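You operate a simulated robot arm through the tools that you are given. There is no shell and no other tool. Be economical: measure what you need, move in short steps, check, and stop when the job is done.

Carry out the task below with a simulated robot arm. There is one attempt and no reset: what you move stays moved.

TASK
Move the green adapter to the purple socket and light the arc in yellow again.
Fine: brightest step; the grey switch goes off before you pull it; switch the new socket on once it is home.
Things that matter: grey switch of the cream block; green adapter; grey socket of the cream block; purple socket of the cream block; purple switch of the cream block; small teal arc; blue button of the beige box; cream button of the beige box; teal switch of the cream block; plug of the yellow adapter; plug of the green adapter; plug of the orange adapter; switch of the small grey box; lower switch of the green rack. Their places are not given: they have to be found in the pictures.

It is judged by the outcome, as a careful person would: the job done as asked, and still so three seconds after it is handed in. It fails if anything else is knocked over, pushed out of place, dropped, spilled or broken.

THE ROBOT
A 6-joint arm with a two-finger parallel gripper, fixed in place. Base frame: the origin is at the foot of the arm, x ahead of it, y to its left, z up; the work surface is at about z = 0.006. Lengths are in m, angles in degrees, forces in N, time in s.
With the tool pointing down near the work surface it reaches from about 0.14 to 0.58 m from the base axis. Its first joint turns from -66.0 to 66.0 degrees. Payload 2.1 kg.
Tool frame: the origin (TCP) lies between the finger pads and is the grasp point; the fingertips stand 0.03 m ahead of it; z points along the fingers, y is the line along which they close. The gripper opens to 0.094 m. The fingers are 0.028 m wide and 0.01 m thick; the gripper's body (0.05 by 0.096 m) begins 0.055 m behind the TCP.
Orientation is that of the tool frame in the base frame, as a unit quaternion [x, y, z, w]. With the fingers straight down and closing along the base's y, the tool's x points along the base's -x, its y along +y and its z along -z.

THE INTERFACE
- The arm moves only by the tool jog_arm. Its arguments are lists of equal length, an entry for each row: "dp": the shift along the base's x, y, z in m, a list of three; "rotation": the turn, a rotation vector about the base's x, y, z in degrees, a list of three; "jaw": the finger opening in m, from 0 to 0.094. In form: {"dp": [[dx, dy, dz], ...], "rotation": [[rx, ry, rz], ...], "jaw": [jaw, ...]}. A call has 1 to 10 rows; each row shifts and turns the commanded pose from where the row before left it. A row lasts 0.2 s, in which the tool goes at most 0.05 m and 8.6 degrees; a call with a longer step from one row to the next is refused whole, and so is a gripper value outside its range. A pose out of reach is approached as far as the arm can. The call stops where the force on the tool passes 40 N (or 10 N more than at its start, if that is more) or the arm is blocked; 0.2 s more then pass. The fingers move at their own pace (about 0.072 m/s each) and stop on an object; they squeeze with about 42 N. The grip force told is the motor's: it shows also when the fingers shut on nothing. Time passes only in rows, and 0.2 s behind the last, so rows that do not move let the fingers close. It gives the time, the measured TCP pose, the force on the tool (base axes), the opening and the grip force at its end, in the units of the frame above (readings bear some noise).
- Cameras (640 x 400 px; columns grow to the right, rows downward): "scene" is fixed at [0.0586, -0.3899, 0.4643]; the picture's right is [0.65, -0.76, 0.00], its down [-0.57, -0.49, -0.66] and it looks along [0.50, 0.43, -0.75] (base axes); focal length 214 px, centre (320, 200). "wrist" rides on the gripper at [-0.037, 0, -0.058] in the tool frame; the picture's right is [0.00, -1.00, 0.00], its down [0.97, 0.00, -0.24] and it looks along [0.24, 0.00, 0.97] (tool axes); focal length 218 px, centre (320, 200).
- get_image(camera): a new picture of that camera. No time passes.
- point_at(camera, pixels): for up to 12 pixels [column, row] of the newest picture of that camera ("zoom" is the newest enlarged one), the place [x, y, z] in the base frame of the surface seen there, good to about 0.003 m. No time passes.
- inspect(camera, box): a new picture of the part [left, top, right, bottom] of that camera's present view, enlarged. No time passes.
- finish_job(): hands the job in; it is judged then, once.

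Work in short steps. Measure before you move; look again where a grasp or a placing could have gone wrong, and mend it. You have 80 turns and 46 pictures in all, the two below and enlarged ones among them. Open the gripper and draw the arm clear of the work before you hand the job in, unless the task says otherwise; then end with one line.

The tools are called by a JSON object that holds its "method" and its "body". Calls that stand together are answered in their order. jog_arm: Moves the arm, as the interface text tells. Its arguments: {"type":"object","properties":{"dp":{"type":"array"},"rotation":{"type":"array"},"jaw":{"type":"array"}},"required":["dp","rotation","jaw"]} The other tools are called the same way: get_image (camera) takes a picture; point_at (camera, pixels) gives the place of the surface under pixels of a picture; inspect (camera, box) takes an enlarged picture of a part of a camera's view; finish_job () hands the job in.

At the start:

```text
time: 0.0
position: [0.2537, 0.1015, 0.339]
tcp_rot: [0.0, 1.0, 0.0, 0.002]
ft_force: [1.1, -0.2, -0.8]
width: 0.0941
finger_force: 0.0
```

scene: 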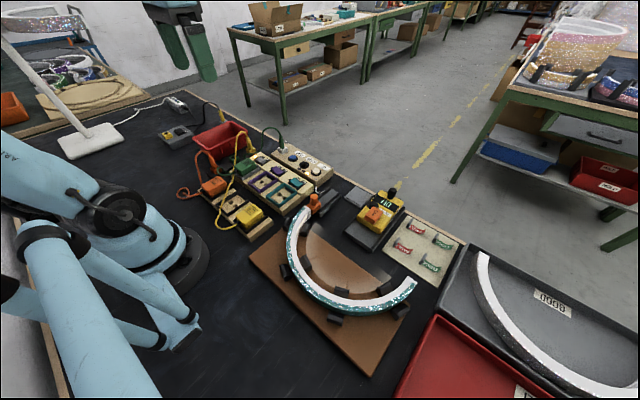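
wrist: 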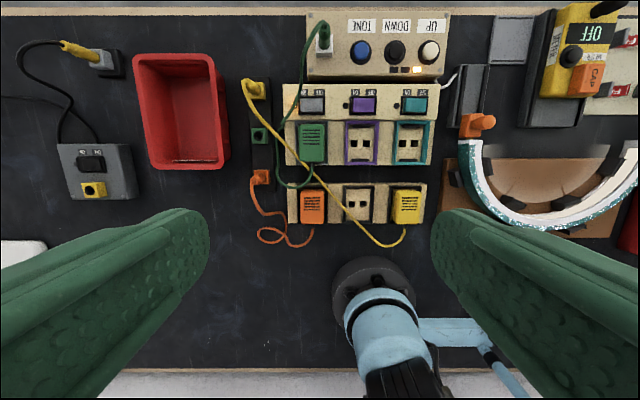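

The wrist view shows the cream block (about 285-435, 85-225), the beige box and the rack. I enlarge these to read them.

{"method": "inspect", "body": {"camera": "wrist", "box": [230, 5, 470, 155]}}

{"method": "inspect", "body": {"camera": "wrist", "box": [230, 100, 470, 250]}}

{"method": "inspect", "body": {"camera": "scene", "box": [150, 80, 420, 250]}}

```text
2.67 times, centred on (350, 80) of wrist
```

zoom: 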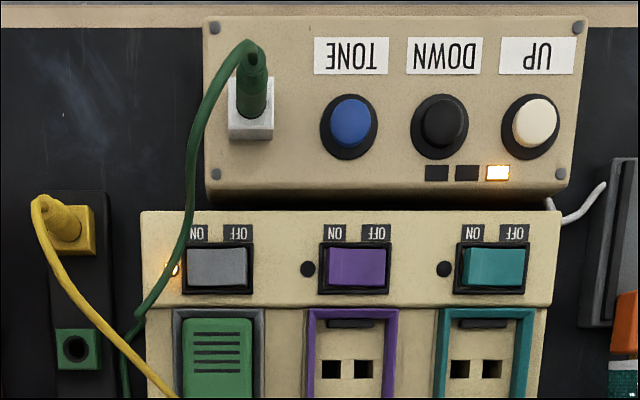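

```text
2.67 times, centred on (350, 175) of wrist
```

zoom: 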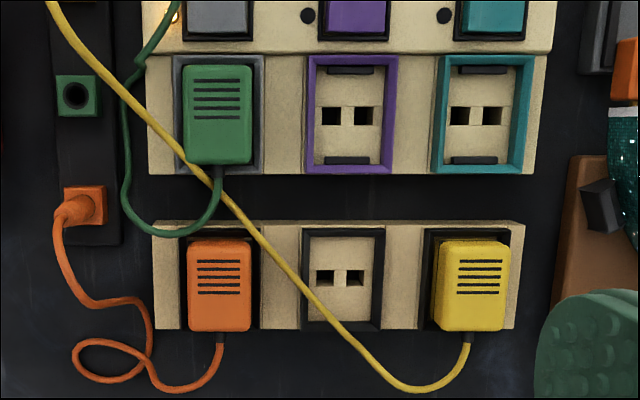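

```text
2.35 times, centred on (285, 165) of scene
```

zoom: 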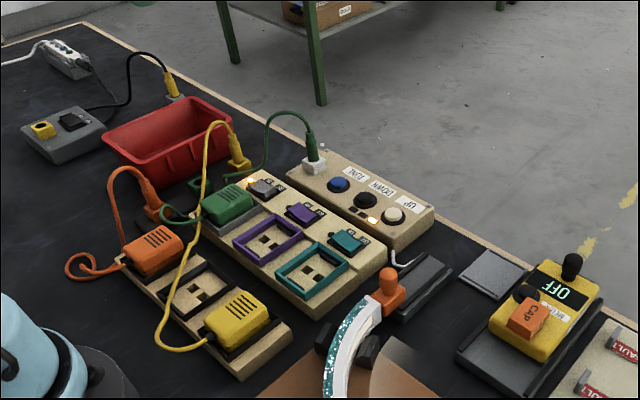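

I look closer at the arc and the rest, and measure the block.

{"method": "inspect", "body": {"camera": "scene", "box": [240, 170, 480, 340]}}

{"method": "inspect", "body": {"camera": "scene", "box": [190, 120, 340, 230]}}

{"method": "point_at", "body": {"camera": "wrist", "pixels": [[311, 105], [363, 105], [413, 104], [301, 124], [324, 124], [301, 160], [324, 160], [362, 143], [362, 125], [362, 162], [361, 51], [429, 51]]}}

{"method": "point_at", "body": {"camera": "zoom", "pixels": [[300, 200], [100, 100]]}}

```text
2.35 times, centred on (360, 255) of scene
```

zoom: 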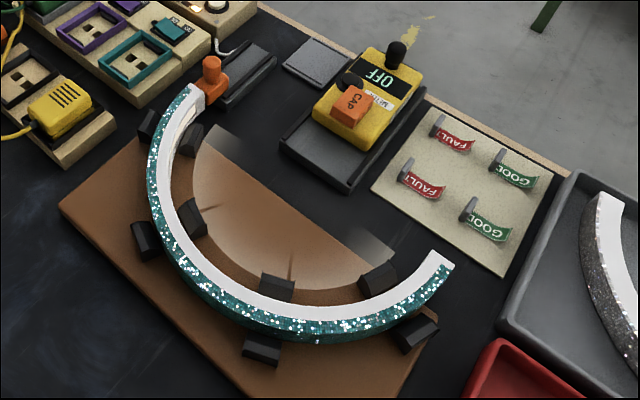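

```text
3.64 times, centred on (265, 175) of scene
```

zoom: 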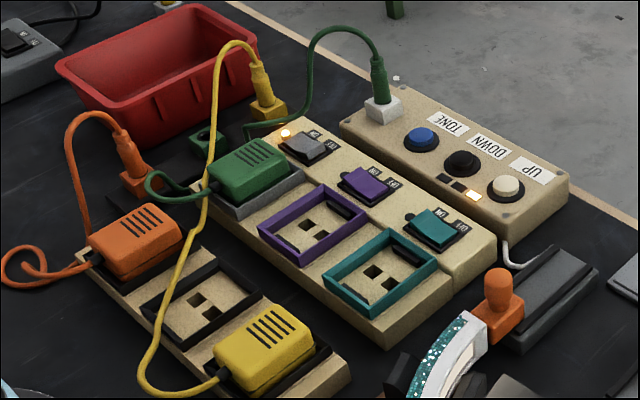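

```text
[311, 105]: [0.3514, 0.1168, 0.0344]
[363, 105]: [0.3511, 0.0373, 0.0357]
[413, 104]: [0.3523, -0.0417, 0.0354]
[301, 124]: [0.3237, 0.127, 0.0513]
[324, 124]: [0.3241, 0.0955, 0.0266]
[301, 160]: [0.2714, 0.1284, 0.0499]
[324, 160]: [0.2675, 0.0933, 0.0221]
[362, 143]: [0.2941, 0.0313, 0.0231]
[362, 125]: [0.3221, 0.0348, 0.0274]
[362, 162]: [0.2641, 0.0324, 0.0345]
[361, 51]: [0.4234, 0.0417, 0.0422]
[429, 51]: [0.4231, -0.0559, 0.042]
```

```text
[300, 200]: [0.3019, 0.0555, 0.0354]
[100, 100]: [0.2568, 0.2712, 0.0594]
```

I measure the cables and the adapter in the newest enlarged scene picture.

{"method": "point_at", "body": {"camera": "zoom", "pixels": [[235, 43], [217, 90], [209, 150], [205, 190], [180, 262], [330, 29], [308, 70], [378, 70], [215, 165], [253, 142], [288, 160], [248, 188]]}}

{"method": "jog_arm", "body": {"dp": [[0.03, 0, -0.03], [0.03, 0, -0.03], [0.0, 0, -0.03], [0, 0, -0.03]], "rotation": [[0, 0, 0], [0, 0, 0], [0, 0, 0], [0, 0, 0]], "jaw": [0.06, 0.03, 0.0, 0.0]}}

{"method": "get_image", "body": {"camera": "wrist"}}

```text
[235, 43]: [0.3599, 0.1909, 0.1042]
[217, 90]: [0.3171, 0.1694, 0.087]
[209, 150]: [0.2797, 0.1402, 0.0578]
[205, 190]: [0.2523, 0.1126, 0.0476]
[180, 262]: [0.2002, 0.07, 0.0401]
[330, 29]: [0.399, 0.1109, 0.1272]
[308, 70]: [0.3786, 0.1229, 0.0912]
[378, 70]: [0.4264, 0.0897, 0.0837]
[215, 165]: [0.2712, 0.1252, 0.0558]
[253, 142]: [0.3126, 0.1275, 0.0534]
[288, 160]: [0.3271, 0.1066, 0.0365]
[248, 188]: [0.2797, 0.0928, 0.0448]
```

```text
time: 1.0
position: [0.3114, 0.1017, 0.2194]
tcp_rot: [-0.001, 1.0, 0.0, 0.001]
ft_force: [0.0, -0.7, 1.0]
width: 0.0
finger_force: 32.7
```

```text
38 pictures are left
```

wrist: 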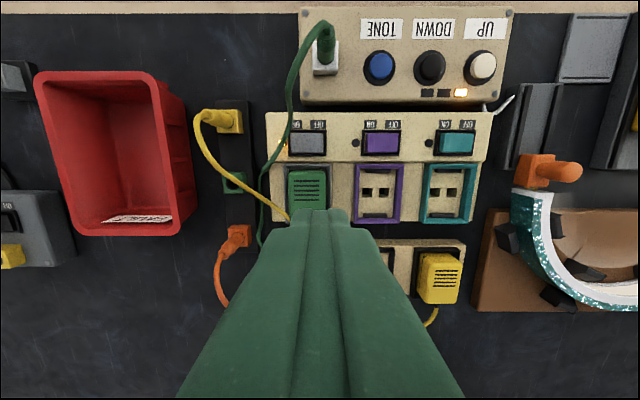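

I zoom on the switches to locate each rocker half.

{"method": "inspect", "body": {"camera": "wrist", "box": [260, 105, 420, 205]}}

```text
4.00 times, centred on (340, 155) of wrist
```

zoom: 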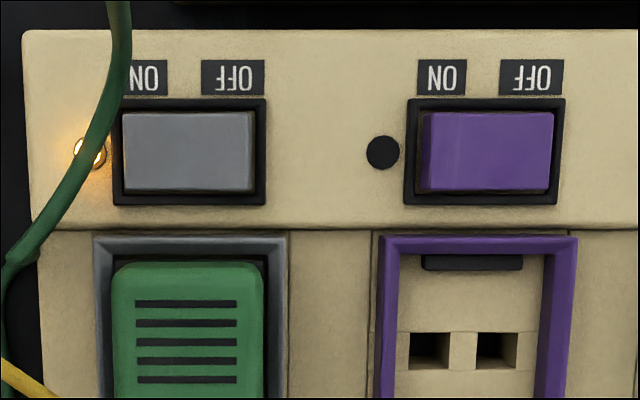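

{"method": "point_at", "body": {"camera": "zoom", "pixels": [[128, 150], [188, 150], [245, 150], [258, 150], [188, 118], [188, 185], [430, 150], [450, 150], [545, 150], [490, 185], [20, 310], [60, 200]]}}

```text
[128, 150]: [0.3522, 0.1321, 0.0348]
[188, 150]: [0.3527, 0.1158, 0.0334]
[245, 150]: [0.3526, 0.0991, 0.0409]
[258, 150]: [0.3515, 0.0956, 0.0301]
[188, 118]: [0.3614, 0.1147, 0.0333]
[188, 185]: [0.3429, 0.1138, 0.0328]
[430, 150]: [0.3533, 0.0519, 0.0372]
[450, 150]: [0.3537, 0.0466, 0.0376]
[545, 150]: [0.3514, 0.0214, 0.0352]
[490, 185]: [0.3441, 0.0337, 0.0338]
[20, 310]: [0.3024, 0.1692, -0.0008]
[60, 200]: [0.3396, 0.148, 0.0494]
```

Grey rocker spans y 0.099–0.132 at x≈0.352, OFF half raised to z≈0.041. I go above the OFF half with closed fingers, then press down.

{"method": "jog_arm", "body": {"dp": [[0.04, 0.001, -0.04], [0, 0, -0.04], [0, 0, -0.04], [0, 0, -0.02], [0, 0, -0.005], [0, 0, 0]], "rotation": [[0, 0, 0], [0, 0, 0], [0, 0, 0], [0, 0, 0], [0, 0, 0], [0, 0, 0]], "jaw": [0, 0, 0, 0, 0, 0]}}

```text
refused: row 1 steps farther than a row can; nothing moved
```

{"method": "jog_arm", "body": {"dp": [[0.03, 0.001, -0.03], [0.01, 0, -0.04], [0, 0, -0.04], [0, 0, -0.025], [0, 0, -0.008], [0, 0, 0]], "rotation": [[0, 0, 0], [0, 0, 0], [0, 0, 0], [0, 0, 0], [0, 0, 0], [0, 0, 0]], "jaw": [0, 0, 0, 0, 0, 0]}}

```text
time: 2.4
position: [0.3547, 0.1023, 0.0762]
tcp_rot: [0.001, 1.0, -0.001, 0.001]
ft_force: [-0.1, 0.7, -1.3]
width: 0.0
finger_force: 32.7
```

Tip is at about z 0.046, just above. I press in small steps.

{"method": "jog_arm", "body": {"dp": [[-0.002, 0, -0.003], [0, 0, -0.003], [0, 0, -0.003], [0, 0, -0.002]], "rotation": [[0, 0, 0], [0, 0, 0], [0, 0, 0], [0, 0, 0]], "jaw": [0, 0, 0, 0]}}

{"method": "inspect", "body": {"camera": "scene", "box": [190, 120, 340, 230]}}

```text
time: 3.4
position: [0.3524, 0.1028, 0.0681]
tcp_rot: [0.0, 1.0, -0.001, 0.0]
ft_force: [-1.7, 0.5, 16.7]
width: 0.0
finger_force: 32.9
stopped in row 4: the force on the tool passed its limit (the readings are from after the stop); the commanded pose is now the measured one
```

```text
3.64 times, centred on (265, 175) of scene
```

zoom: 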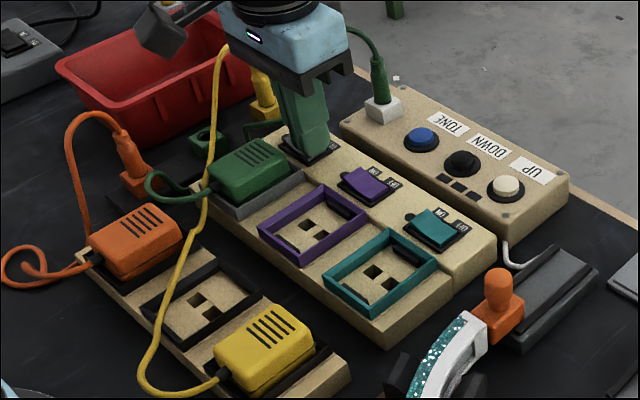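

The beige box's lamp went out, so grey is off. I lift off and look at the adapter from above.

{"method": "jog_arm", "body": {"dp": [[0, 0, 0.03], [-0.02, 0.005, 0.04], [-0.02, 0.005, 0.02]], "rotation": [[0, 0, 0], [0, 0, 0], [0, 0, 0]], "jaw": [0, 0.04, 0.094]}}

{"method": "jog_arm", "body": {"dp": [[0, 0, 0], [0, 0, 0], [0, 0, 0]], "rotation": [[0, 0, 0], [0, 0, 0], [0, 0, 0]], "jaw": [0.094, 0.094, 0.094]}}

{"method": "get_image", "body": {"camera": "wrist"}}

```text
time: 4.2
position: [0.3108, 0.1139, 0.1576]
tcp_rot: [0.001, 1.0, -0.001, 0.001]
ft_force: [-0.4, 0.3, 0.5]
width: 0.0797
finger_force: 0.0
```

```text
time: 5.0
position: [0.3123, 0.1138, 0.1575]
tcp_rot: [0.001, 1.0, 0.0, 0.001]
ft_force: [0.3, 1.2, -0.4]
width: 0.094
finger_force: 0.1
```

```text
35 pictures are left
```

wrist: 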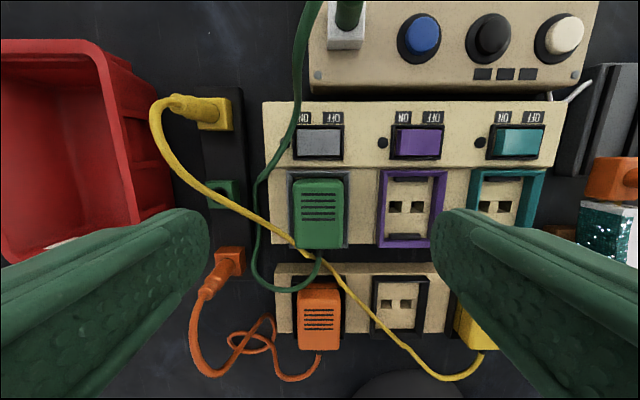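

{"method": "inspect", "body": {"camera": "wrist", "box": [250, 160, 458, 290]}}

```text
3.08 times, centred on (354, 225) of wrist
```

zoom: 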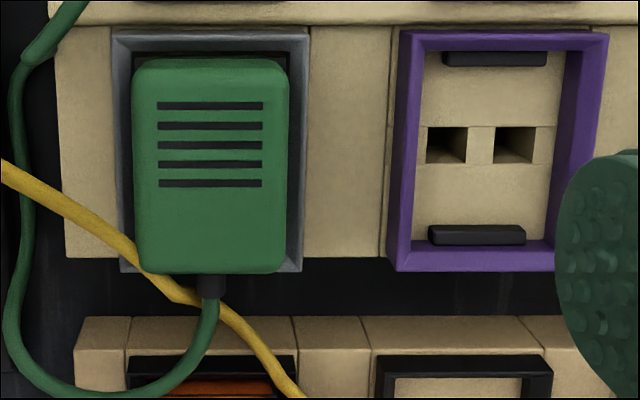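

{"method": "point_at", "body": {"camera": "zoom", "pixels": [[140, 150], [210, 150], [280, 150], [210, 70], [210, 262], [118, 200], [302, 200], [400, 200], [572, 200], [497, 40], [484, 258], [60, 190]]}}

{"method": "point_at", "body": {"camera": "wrist", "pixels": [[265, 223], [292, 238], [310, 252], [330, 272]]}}

```text
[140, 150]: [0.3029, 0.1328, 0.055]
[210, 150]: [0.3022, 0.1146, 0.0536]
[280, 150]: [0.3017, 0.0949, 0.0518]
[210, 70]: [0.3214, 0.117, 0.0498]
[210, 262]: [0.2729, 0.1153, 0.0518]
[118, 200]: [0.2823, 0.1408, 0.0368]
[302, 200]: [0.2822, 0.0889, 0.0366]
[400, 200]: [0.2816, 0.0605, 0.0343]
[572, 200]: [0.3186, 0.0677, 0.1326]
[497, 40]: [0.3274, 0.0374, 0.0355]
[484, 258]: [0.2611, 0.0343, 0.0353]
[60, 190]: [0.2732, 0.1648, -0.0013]
```

```text
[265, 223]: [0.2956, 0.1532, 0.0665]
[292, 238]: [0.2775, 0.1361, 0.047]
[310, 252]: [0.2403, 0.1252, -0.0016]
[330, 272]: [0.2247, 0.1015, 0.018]
```

Adapter: y 0.093–0.135 (centre 0.114), top 0.054; frame top 0.0366. I measure the purple slots and frame relative to the grey, then descend with a narrow opening to keep off the yellow cable.

{"method": "point_at", "body": {"camera": "zoom", "pixels": [[480, 145], [421, 145], [541, 145], [480, 120], [480, 170], [433, 110], [555, 110], [410, 60], [600, 60], [118, 60], [304, 60], [392, 262]]}}

{"method": "jog_arm", "body": {"dp": [[0, 0, -0.01], [0, 0, 0], [0, 0, 0], [0, 0, 0]], "rotation": [[0, 0, 0], [0, 0, 0], [0, 0, 0], [0, 0, 0]], "jaw": [0.048, 0.048, 0.048, 0.048]}}

```text
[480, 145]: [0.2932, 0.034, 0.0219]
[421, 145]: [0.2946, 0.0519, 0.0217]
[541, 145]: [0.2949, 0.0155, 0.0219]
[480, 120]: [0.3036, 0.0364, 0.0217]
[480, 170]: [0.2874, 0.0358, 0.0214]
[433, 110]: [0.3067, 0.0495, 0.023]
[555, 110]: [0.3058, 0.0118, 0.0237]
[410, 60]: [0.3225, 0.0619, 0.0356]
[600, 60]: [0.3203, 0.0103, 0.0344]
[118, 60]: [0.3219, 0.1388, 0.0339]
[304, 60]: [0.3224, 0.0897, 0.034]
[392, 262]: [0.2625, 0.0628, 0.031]
```

```text
time: 6.0
position: [0.3121, 0.1136, 0.1472]
tcp_rot: [0.0, 1.0, -0.002, 0.001]
ft_force: [-0.3, -0.2, 0.1]
width: 0.0482
finger_force: 0.1
```

Socket spacing ≈0.078 in y, same x. Descending around the adapter.

{"method": "jog_arm", "body": {"dp": [[-0.002, 0.0006, -0.035], [-0.001, 0, -0.03], [0, 0, -0.009], [0, 0, -0.005]], "rotation": [[0, 0, 0], [0, 0, 0], [0, 0, 0], [0, 0, 0]], "jaw": [0.048, 0.048, 0.048, 0.048]}}

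{"method": "inspect", "body": {"camera": "scene", "box": [190, 120, 340, 230]}}

```text
time: 7.0
position: [0.3085, 0.113, 0.0674]
tcp_rot: [0.001, 1.0, -0.001, 0.001]
ft_force: [-0.8, 1.0, 0.6]
width: 0.0481
finger_force: 0.1
```

```text
3.64 times, centred on (265, 175) of scene
```

zoom: 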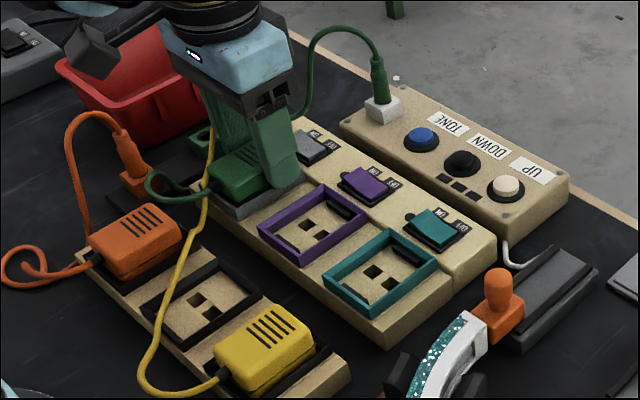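

The fingers straddle the adapter without contact. I close on it.

{"method": "jog_arm", "body": {"dp": [[0, 0, 0], [0, 0, 0], [0, 0, 0]], "rotation": [[0, 0, 0], [0, 0, 0], [0, 0, 0]], "jaw": [0.036, 0.036, 0.036]}}

```text
time: 7.8
position: [0.3078, 0.1133, 0.0682]
tcp_rot: [0.001, 1.0, -0.001, 0.0]
ft_force: [0.4, 5.3, -0.4]
width: 0.039
finger_force: 42.1
```

Gripped at width 0.039. I pull straight up in small steps.

{"method": "jog_arm", "body": {"dp": [[0, 0, 0.004], [0, 0, 0.005], [0, 0, 0.006], [0, 0, 0.008], [0, 0, 0.008]], "rotation": [[0, 0, 0], [0, 0, 0], [0, 0, 0], [0, 0, 0], [0, 0, 0]], "jaw": [0.03, 0.03, 0.03, 0.03, 0.03]}}

{"method": "inspect", "body": {"camera": "scene", "box": [190, 120, 340, 230]}}

```text
time: 9.0
position: [0.3083, 0.1137, 0.0988]
tcp_rot: [0.002, 1.0, -0.001, 0.001]
ft_force: [0.8, 0.6, -1.1]
width: 0.0389
finger_force: 42.0
```

```text
3.64 times, centred on (265, 175) of scene
```

zoom: 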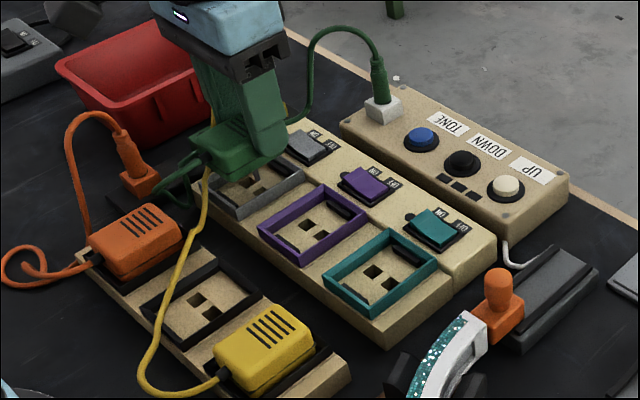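

It is out cleanly. I carry it 0.078 m along −y above the purple socket.

{"method": "jog_arm", "body": {"dp": [[0, -0.02, 0.006], [0, -0.03, 0], [0, -0.028, 0], [0, 0, 0]], "rotation": [[0, 0, 0], [0, 0, 0], [0, 0, 0], [0, 0, 0]], "jaw": [0.03, 0.03, 0.03, 0.03]}}

{"method": "get_image", "body": {"camera": "wrist"}}

{"method": "inspect", "body": {"camera": "scene", "box": [190, 120, 340, 230]}}

```text
time: 10.0
position: [0.3073, 0.0343, 0.1041]
tcp_rot: [0.0, 1.0, -0.001, 0.001]
ft_force: [0.5, 0.3, -0.5]
width: 0.0392
finger_force: 42.1
```

```text
31 pictures are left
```

wrist: 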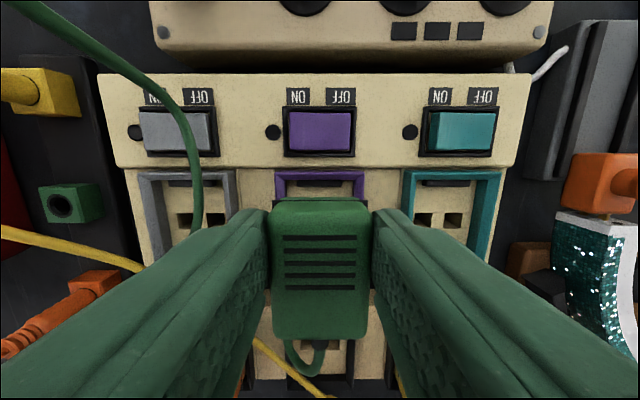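

```text
3.64 times, centred on (265, 175) of scene
```

zoom: 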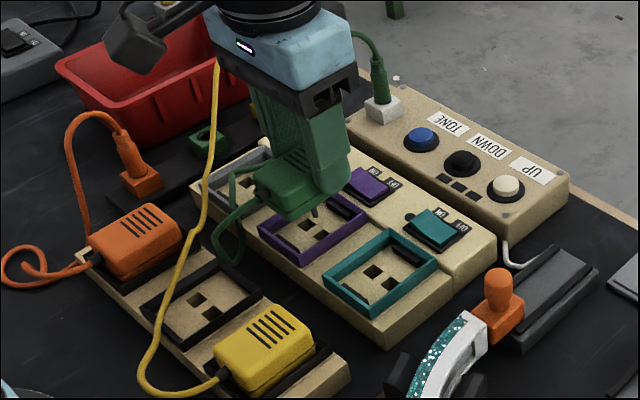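

{"method": "point_at", "body": {"camera": "wrist", "pixels": [[142, 185], [234, 185], [277, 185], [362, 185], [407, 185], [495, 185], [278, 240], [366, 240], [320, 235], [320, 176]]}}

{"method": "inspect", "body": {"camera": "wrist", "box": [240, 150, 400, 250]}}

```text
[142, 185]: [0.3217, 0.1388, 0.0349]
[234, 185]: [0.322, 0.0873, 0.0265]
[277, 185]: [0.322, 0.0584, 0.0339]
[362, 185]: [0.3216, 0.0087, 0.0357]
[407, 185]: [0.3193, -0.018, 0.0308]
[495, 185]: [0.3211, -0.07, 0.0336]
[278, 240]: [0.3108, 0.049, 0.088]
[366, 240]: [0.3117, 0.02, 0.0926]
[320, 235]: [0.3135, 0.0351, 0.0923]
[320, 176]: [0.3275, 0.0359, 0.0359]
```

```text
4.00 times, centred on (320, 200) of wrist
```

zoom: 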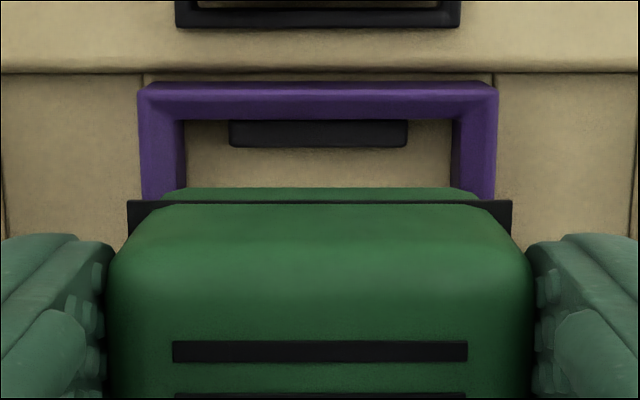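

The adapter's plate (zoom 128–512) and purple frame (137–497) are centred within half a millimetre. I lower it carefully.

{"method": "jog_arm", "body": {"dp": [[0.0005, 0.0003, -0.008], [0, 0, -0.007], [0, 0, -0.005], [0, 0, -0.004], [0, 0, -0.004], [0, 0, -0.003]], "rotation": [[0, 0, 0], [0, 0, 0], [0, 0, 0], [0, 0, 0], [0, 0, 0], [0, 0, 0]], "jaw": [0.03, 0.03, 0.03, 0.03, 0.03, 0.03]}}

```text
time: 11.4
position: [0.3103, 0.0349, 0.0742]
tcp_rot: [0.001, 1.0, -0.001, 0.001]
ft_force: [-0.6, -1.0, -0.9]
width: 0.0391
finger_force: 42.4
```

No resistance; 6 mm to go.

{"method": "jog_arm", "body": {"dp": [[0, 0, -0.003], [0, 0, -0.002], [0, 0, -0.0015], [0, 0, 0]], "rotation": [[0, 0, 0], [0, 0, 0], [0, 0, 0], [0, 0, 0]], "jaw": [0.03, 0.03, 0.03, 0.03]}}

{"method": "inspect", "body": {"camera": "scene", "box": [190, 120, 340, 230]}}

```text
time: 12.4
position: [0.3101, 0.0352, 0.068]
tcp_rot: [0.001, 1.0, -0.001, 0.0]
ft_force: [-3.7, -3.2, 33.3]
width: 0.0391
finger_force: 42.5
```

```text
3.64 times, centred on (265, 175) of scene
```

zoom: 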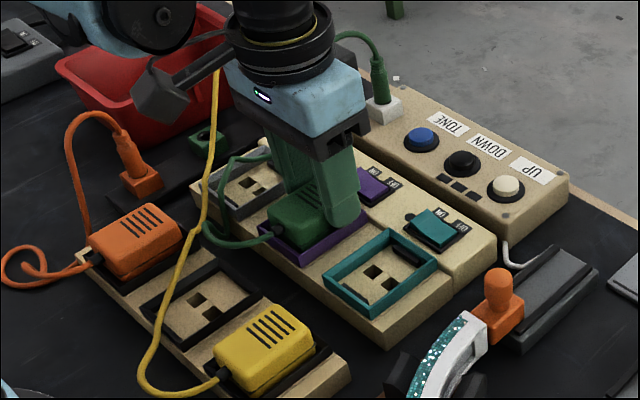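

It sits at the original depth with 33 N. I press a bit more to be sure it is home, then release.

{"method": "jog_arm", "body": {"dp": [[0, 0, -0.0005], [0, 0, -0.0005], [0, 0, 0]], "rotation": [[0, 0, 0], [0, 0, 0], [0, 0, 0]], "jaw": [0.03, 0.03, 0.03]}}

{"method": "jog_arm", "body": {"dp": [[0, 0, 0.001], [0, 0, 0], [0, 0, 0.02], [0, 0, 0.04], [0, 0, 0.04]], "rotation": [[0, 0, 0], [0, 0, 0], [0, 0, 0], [0, 0, 0], [0, 0, 0]], "jaw": [0.05, 0.05, 0.05, 0.05, 0.07]}}

{"method": "get_image", "body": {"camera": "wrist"}}

{"method": "inspect", "body": {"camera": "scene", "box": [190, 120, 340, 230]}}

```text
time: 13.0
position: [0.3104, 0.0353, 0.0673]
tcp_rot: [0.002, 1.0, -0.001, 0.001]
ft_force: [-1.0, 0.5, 10.0]
width: 0.0391
finger_force: 42.0
stopped in row 3: the force on the tool passed its limit (the readings are from after the stop); the commanded pose is now the measured one
```

```text
time: 14.2
position: [0.3088, 0.0345, 0.1676]
tcp_rot: [0.001, 1.0, -0.001, 0.0]
ft_force: [0.2, -0.2, -0.6]
width: 0.0699
finger_force: 0.0
```

```text
27 pictures are left
```

wrist: 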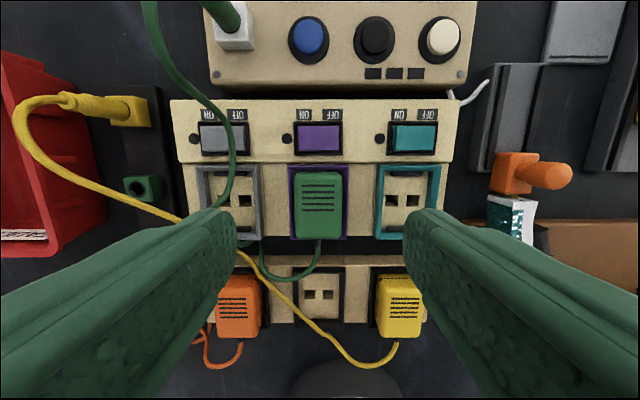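

```text
3.64 times, centred on (265, 175) of scene
```

zoom: 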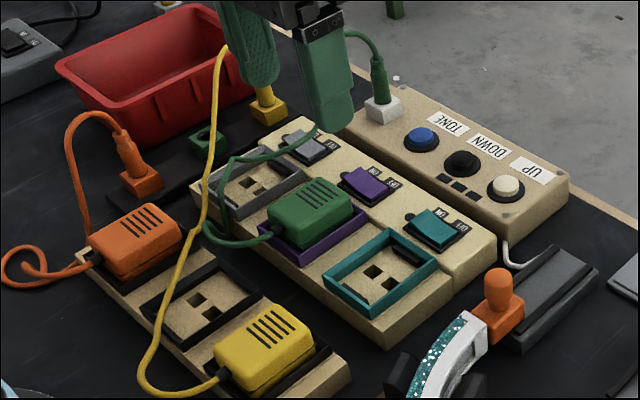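

The adapter sits in the purple frame. I check its height and the purple rocker's place.

{"method": "point_at", "body": {"camera": "wrist", "pixels": [[318, 180], [318, 230], [300, 205], [337, 205], [300, 138], [304, 138], [318, 138], [338, 138], [308, 51], [374, 37], [442, 37], [235, 140]]}}

```text
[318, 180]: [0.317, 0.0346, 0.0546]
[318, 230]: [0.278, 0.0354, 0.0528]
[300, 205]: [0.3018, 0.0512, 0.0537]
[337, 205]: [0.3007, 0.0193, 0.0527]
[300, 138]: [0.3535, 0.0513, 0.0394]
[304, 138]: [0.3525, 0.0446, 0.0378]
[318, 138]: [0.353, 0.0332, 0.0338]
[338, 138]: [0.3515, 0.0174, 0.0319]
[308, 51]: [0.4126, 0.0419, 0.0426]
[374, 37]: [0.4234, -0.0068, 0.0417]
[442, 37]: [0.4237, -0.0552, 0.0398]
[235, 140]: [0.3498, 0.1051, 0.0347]
```

Adapter is home (top 0.053–0.054 as before). Now press the ON half of purple (y≈0.049).

{"method": "jog_arm", "body": {"dp": [[0.025, 0.009, 0], [0.0195, 0.0055, 0], [0, 0, -0.04], [0, 0, -0.035], [0, 0, -0.018], [0, 0, 0]], "rotation": [[0, 0, 0], [0, 0, 0], [0, 0, 0], [0, 0, 0], [0, 0, 0], [0, 0, 0]], "jaw": [0.03, 0, 0, 0, 0, 0]}}

{"method": "jog_arm", "body": {"dp": [[0, 0, -0.003], [0, 0, -0.002], [0, 0, -0.002], [0, 0, -0.001]], "rotation": [[0, 0, 0], [0, 0, 0], [0, 0, 0], [0, 0, 0]], "jaw": [0, 0, 0, 0]}}

{"method": "inspect", "body": {"camera": "scene", "box": [190, 120, 340, 230]}}

```text
time: 15.6
position: [0.3545, 0.0508, 0.0754]
tcp_rot: [0.001, 1.0, -0.002, 0.001]
ft_force: [0.1, -0.2, 0.4]
width: 0.0001
finger_force: 32.8
```

```text
time: 16.6
position: [0.3542, 0.0502, 0.067]
tcp_rot: [0.001, 1.0, -0.001, 0.001]
ft_force: [-0.4, -0.6, 0.2]
width: 0.0
finger_force: 33.4
```

```text
3.64 times, centred on (265, 175) of scene
```

zoom: 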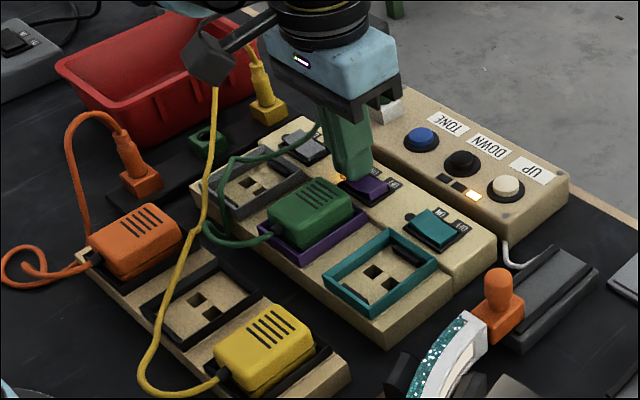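

Purple lamp and the box's lamp are lit. I raise and look at the arc.

{"method": "jog_arm", "body": {"dp": [[0, 0, 0.03], [0, 0, 0.04], [0, -0.03, 0.03]], "rotation": [[0, 0, 0], [0, 0, 0], [0, 0, 0]], "jaw": [0, 0, 0]}}

{"method": "inspect", "body": {"camera": "scene", "box": [220, 120, 460, 330]}}

{"method": "get_image", "body": {"camera": "wrist"}}

```text
time: 17.4
position: [0.3542, 0.0201, 0.167]
tcp_rot: [0.001, 1.0, -0.001, 0.001]
ft_force: [0.3, -0.3, -0.3]
width: 0.0
finger_force: 32.5
```

```text
1.90 times, centred on (340, 225) of scene
```

zoom: 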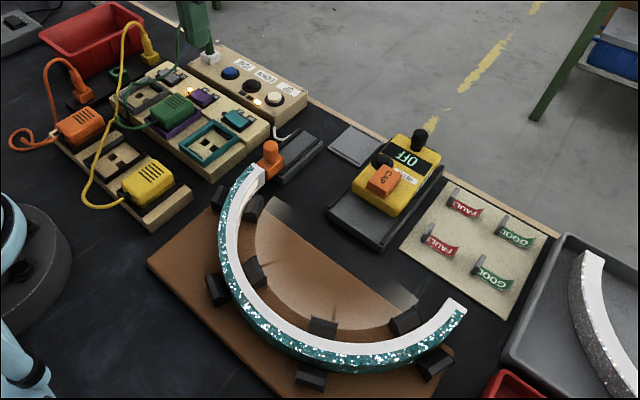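

```text
23 pictures are left
```

wrist: 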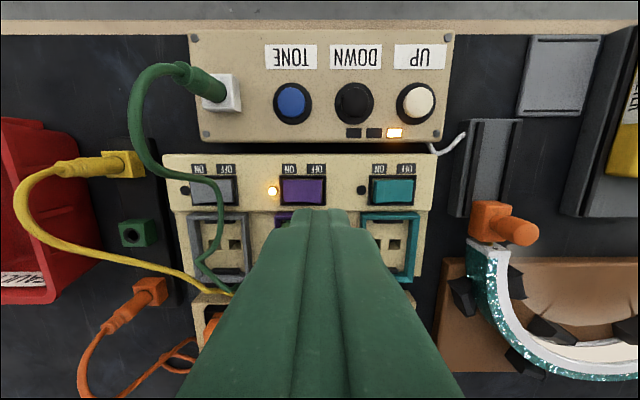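

Powered again, but I can't judge the arc's glow yet; one of three lamps is lit. I measure the buttons and the moved green cable before pressing.

{"method": "point_at", "body": {"camera": "wrist", "pixels": [[292, 100], [354, 100], [416, 102], [292, 120], [205, 80], [180, 68], [155, 75], [137, 100], [140, 140], [185, 175], [215, 190], [394, 133]]}}

{"method": "inspect", "body": {"camera": "wrist", "box": [400, 100, 640, 250]}}

```text
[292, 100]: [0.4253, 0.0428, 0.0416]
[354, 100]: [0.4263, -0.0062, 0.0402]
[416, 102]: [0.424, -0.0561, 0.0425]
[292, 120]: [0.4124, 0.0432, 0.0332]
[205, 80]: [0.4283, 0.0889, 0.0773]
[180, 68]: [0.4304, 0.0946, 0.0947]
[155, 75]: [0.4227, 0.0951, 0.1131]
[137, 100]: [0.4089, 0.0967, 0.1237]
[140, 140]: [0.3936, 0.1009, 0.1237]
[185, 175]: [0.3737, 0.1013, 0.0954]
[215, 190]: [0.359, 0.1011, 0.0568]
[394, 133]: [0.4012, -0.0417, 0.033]
```

```text
2.67 times, centred on (520, 175) of wrist
```

zoom: 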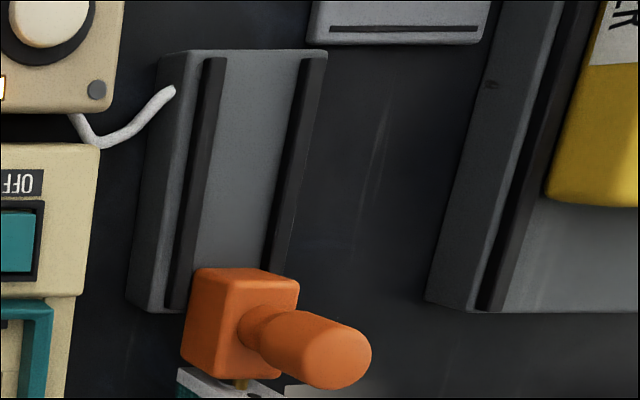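

Press UP first: button centre (0.424, −0.056, top 0.042).

{"method": "jog_arm", "body": {"dp": [[0.03, -0.035, 0], [0.035, -0.035, 0], [0.004, -0.006, -0.04], [0, 0, -0.035], [0, 0, -0.01], [0, 0, 0]], "rotation": [[0, 0, 0], [0, 0, 0], [0, 0, 0], [0, 0, 0], [0, 0, 0], [0, 0, 0]], "jaw": [0, 0, 0, 0, 0, 0]}}

{"method": "jog_arm", "body": {"dp": [[0, 0, -0.003], [0, 0, -0.003], [0, 0, -0.002], [0, 0, -0.002]], "rotation": [[0, 0, 0], [0, 0, 0], [0, 0, 0], [0, 0, 0]], "jaw": [0, 0, 0, 0]}}

{"method": "inspect", "body": {"camera": "scene", "box": [220, 120, 460, 330]}}

```text
time: 18.8
position: [0.4234, -0.056, 0.0808]
tcp_rot: [0.001, 1.0, -0.001, 0.0]
ft_force: [-0.2, -0.2, -0.3]
width: 0.0
finger_force: 33.3
```

```text
time: 19.8
position: [0.4221, -0.0561, 0.0735]
tcp_rot: [0.001, 1.0, -0.001, 0.001]
ft_force: [0.1, 1.0, 0.2]
width: 0.0
finger_force: 32.9
```

```text
1.90 times, centred on (340, 225) of scene
```

zoom: 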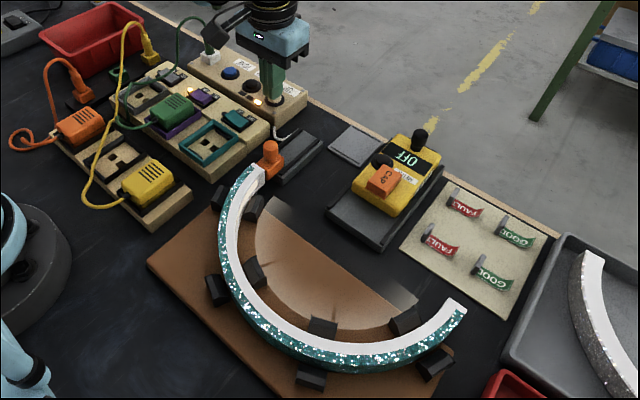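

Force is still nil; tip about at the button top. Press further.

{"method": "jog_arm", "body": {"dp": [[0, 0, -0.001], [0, 0, -0.001], [0, 0, -0.001], [0, 0, -0.001], [0, 0, -0.001]], "rotation": [[0, 0, 0], [0, 0, 0], [0, 0, 0], [0, 0, 0], [0, 0, 0]], "jaw": [0, 0, 0, 0, 0]}}

{"method": "inspect", "body": {"camera": "scene", "box": [260, 120, 380, 210]}}

```text
time: 21.0
position: [0.4223, -0.0552, 0.0677]
tcp_rot: [0.001, 1.0, 0.0, 0.001]
ft_force: [-0.6, 2.3, 9.3]
width: 0.0
finger_force: 33.1
```

```text
4.44 times, centred on (320, 165) of scene
```

zoom: 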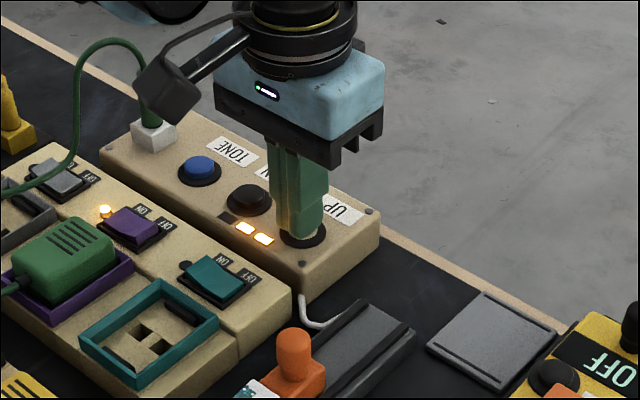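

Two lamps are now lit: UP registered. I release and press once more.

{"method": "jog_arm", "body": {"dp": [[0, 0, 0.008], [0, 0, 0], [0, 0, -0.003], [0, 0, -0.002], [0, 0, -0.002], [0, 0, -0.001], [0, 0, 0]], "rotation": [[0, 0, 0], [0, 0, 0], [0, 0, 0], [0, 0, 0], [0, 0, 0], [0, 0, 0], [0, 0, 0]], "jaw": [0, 0, 0, 0, 0, 0, 0]}}

{"method": "inspect", "body": {"camera": "scene", "box": [230, 120, 450, 330]}}

```text
time: 22.6
position: [0.4226, -0.0552, 0.0674]
tcp_rot: [0.001, 1.0, -0.001, 0.001]
ft_force: [-2.3, 3.5, 11.9]
width: 0.0
finger_force: 32.9
```

```text
1.90 times, centred on (340, 225) of scene
```

zoom: 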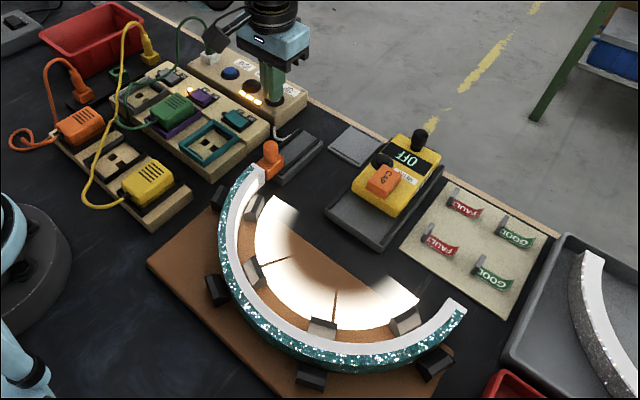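

The glow is bright white on the board now. I lift and move to TONE, pressing slightly to its −y side (y≈0.038) to clear the green cable.

{"method": "jog_arm", "body": {"dp": [[0, 0, 0.03], [0, 0.035, 0], [0.002, 0.035, 0], [0, 0.024, 0], [0, 0, -0.018], [0, 0, -0.004], [0, 0, 0]], "rotation": [[0, 0, 0], [0, 0, 0], [0, 0, 0], [0, 0, 0], [0, 0, 0], [0, 0, 0], [0, 0, 0]], "jaw": [0, 0, 0, 0, 0, 0, 0]}}

{"method": "inspect", "body": {"camera": "scene", "box": [250, 110, 380, 210]}}

```text
time: 24.2
position: [0.4252, 0.0372, 0.0752]
tcp_rot: [0.001, 1.0, -0.001, 0.001]
ft_force: [-0.3, -0.5, -0.3]
width: 0.0
finger_force: 33.2
```

```text
4.00 times, centred on (315, 160) of scene
```

zoom: 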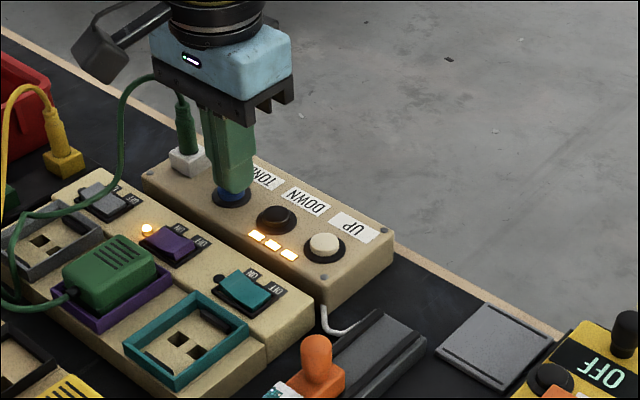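

Three lamps lit (brightest). Press TONE once.

{"method": "jog_arm", "body": {"dp": [[0, 0, -0.003], [0, 0, -0.002], [0, 0, -0.001], [0, 0, -0.001], [0, 0, -0.001], [0, 0, 0]], "rotation": [[0, 0, 0], [0, 0, 0], [0, 0, 0], [0, 0, 0], [0, 0, 0], [0, 0, 0]], "jaw": [0, 0, 0, 0, 0, 0]}}

{"method": "inspect", "body": {"camera": "scene", "box": [230, 120, 450, 330]}}

```text
time: 25.6
position: [0.4256, 0.038, 0.0667]
tcp_rot: [0.002, 1.0, -0.001, 0.001]
ft_force: [-3.4, 1.3, 13.1]
width: 0.0
finger_force: 32.9
```

```text
1.90 times, centred on (340, 225) of scene
```

zoom: 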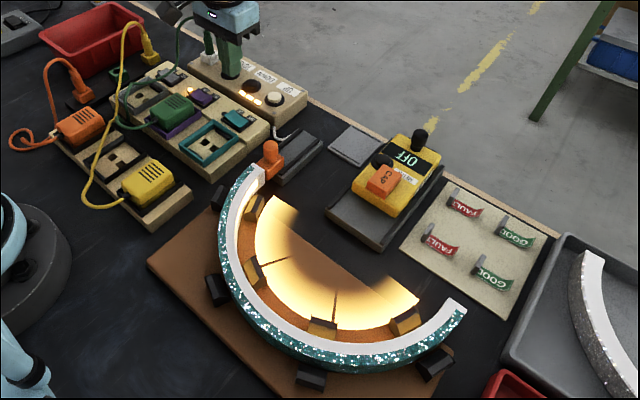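

The light turned warm yellow. To be sure which tone is yellow, I step on through the cycle.

{"method": "inspect", "body": {"camera": "scene", "box": [310, 190, 410, 290]}}

{"method": "jog_arm", "body": {"dp": [[0, 0, 0.008], [0, 0, 0], [0, 0, -0.003], [0, 0, -0.002], [0, 0, -0.002], [0, 0, -0.001], [0, 0, 0]], "rotation": [[0, 0, 0], [0, 0, 0], [0, 0, 0], [0, 0, 0], [0, 0, 0], [0, 0, 0], [0, 0, 0]], "jaw": [0, 0, 0, 0, 0, 0, 0]}}

{"method": "inspect", "body": {"camera": "scene", "box": [230, 120, 450, 330]}}

```text
4.00 times, centred on (360, 240) of scene
```

zoom: 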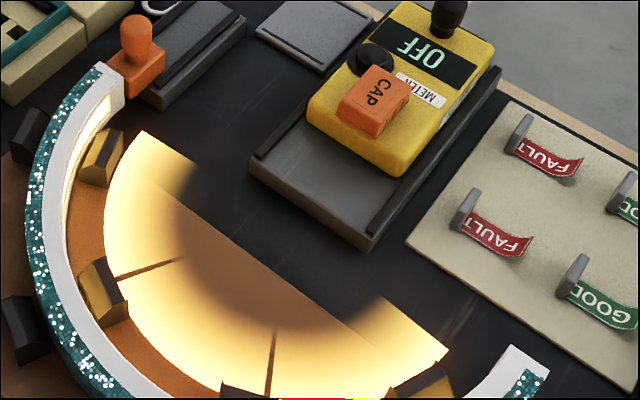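

```text
time: 27.2
position: [0.4257, 0.0384, 0.0675]
tcp_rot: [0.002, 1.0, 0.0, 0.0]
ft_force: [-6.3, -2.0, 11.4]
width: 0.0001
finger_force: 33.1
```

```text
1.90 times, centred on (340, 225) of scene
```

zoom: 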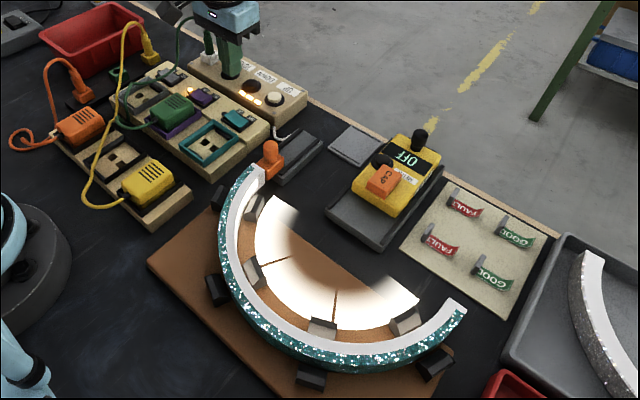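

Only two tones, white and yellow. Press once more for yellow, then lift away.

{"method": "jog_arm", "body": {"dp": [[0, 0, 0.008], [0, 0, 0], [0, 0, -0.003], [0, 0, -0.002], [0, 0, -0.002], [0, 0, -0.001], [0, 0, 0]], "rotation": [[0, 0, 0], [0, 0, 0], [0, 0, 0], [0, 0, 0], [0, 0, 0], [0, 0, 0], [0, 0, 0]], "jaw": [0, 0, 0, 0, 0, 0, 0]}}

{"method": "jog_arm", "body": {"dp": [[0, 0, 0.03], [-0.01, -0.01, 0.04], [-0.035, 0, 0.03], [-0.035, 0, 0.03], [-0.02, 0, 0.03]], "rotation": [[0, 0, 0], [0, 0, 0], [0, 0, 0], [0, 0, 0], [0, 0, 0]], "jaw": [0, 0, 0.03, 0.06, 0.09]}}

{"method": "get_image", "body": {"camera": "scene"}}

{"method": "inspect", "body": {"camera": "scene", "box": [190, 110, 450, 310]}}

{"method": "get_image", "body": {"camera": "wrist"}}

```text
time: 28.8
position: [0.4253, 0.0367, 0.0665]
tcp_rot: [0.001, 1.0, -0.002, 0.001]
ft_force: [4.0, 0.2, 11.8]
width: 0.0002
finger_force: 32.8
```

```text
time: 30.0
position: [0.3266, 0.0278, 0.2271]
tcp_rot: [0.0, 1.0, -0.001, 0.001]
ft_force: [0.4, -0.3, -1.0]
width: 0.0898
finger_force: 0.0
```

```text
14 pictures are left
```

scene: 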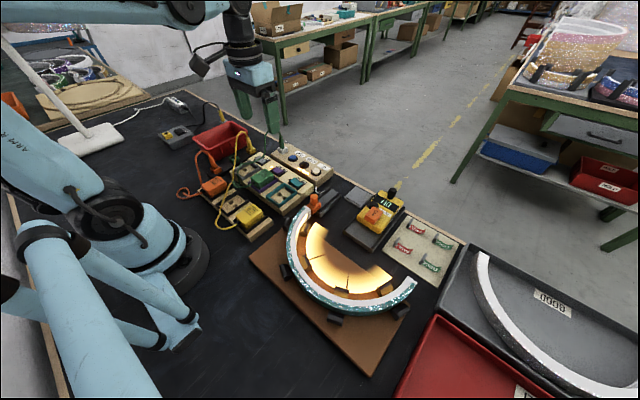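

```text
2.00 times, centred on (320, 210) of scene
```

zoom: 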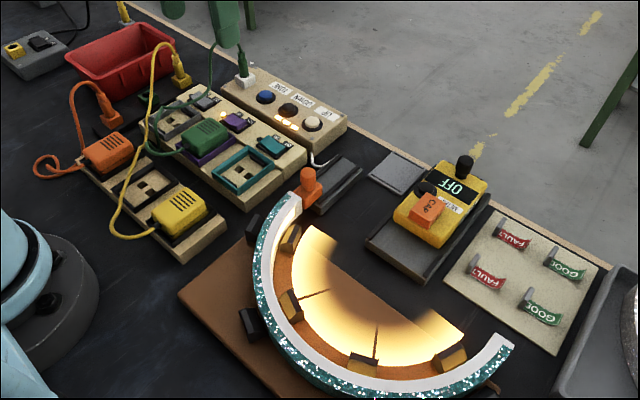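

```text
12 pictures are left
```

wrist: 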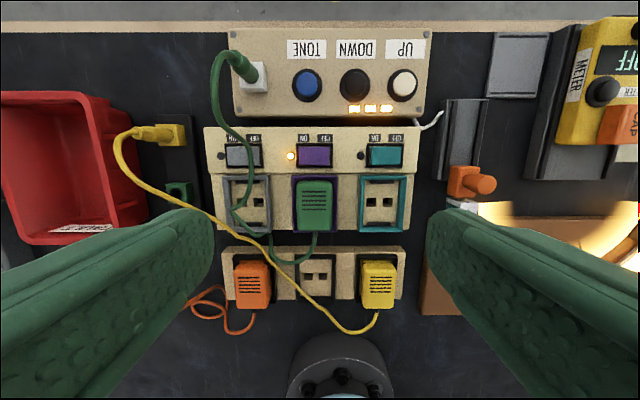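

The arc is yellow with three lamps lit, purple is on, grey is off, and nothing else has moved. The gripper is open and clear of the work, so I hand in.

{"method": "finish_job", "body": {}}

```text
The job is handed in.
```

The green adapter is now in the purple socket with its switch on, the grey switch is off, and the arc is lit yellow at its brightest step.
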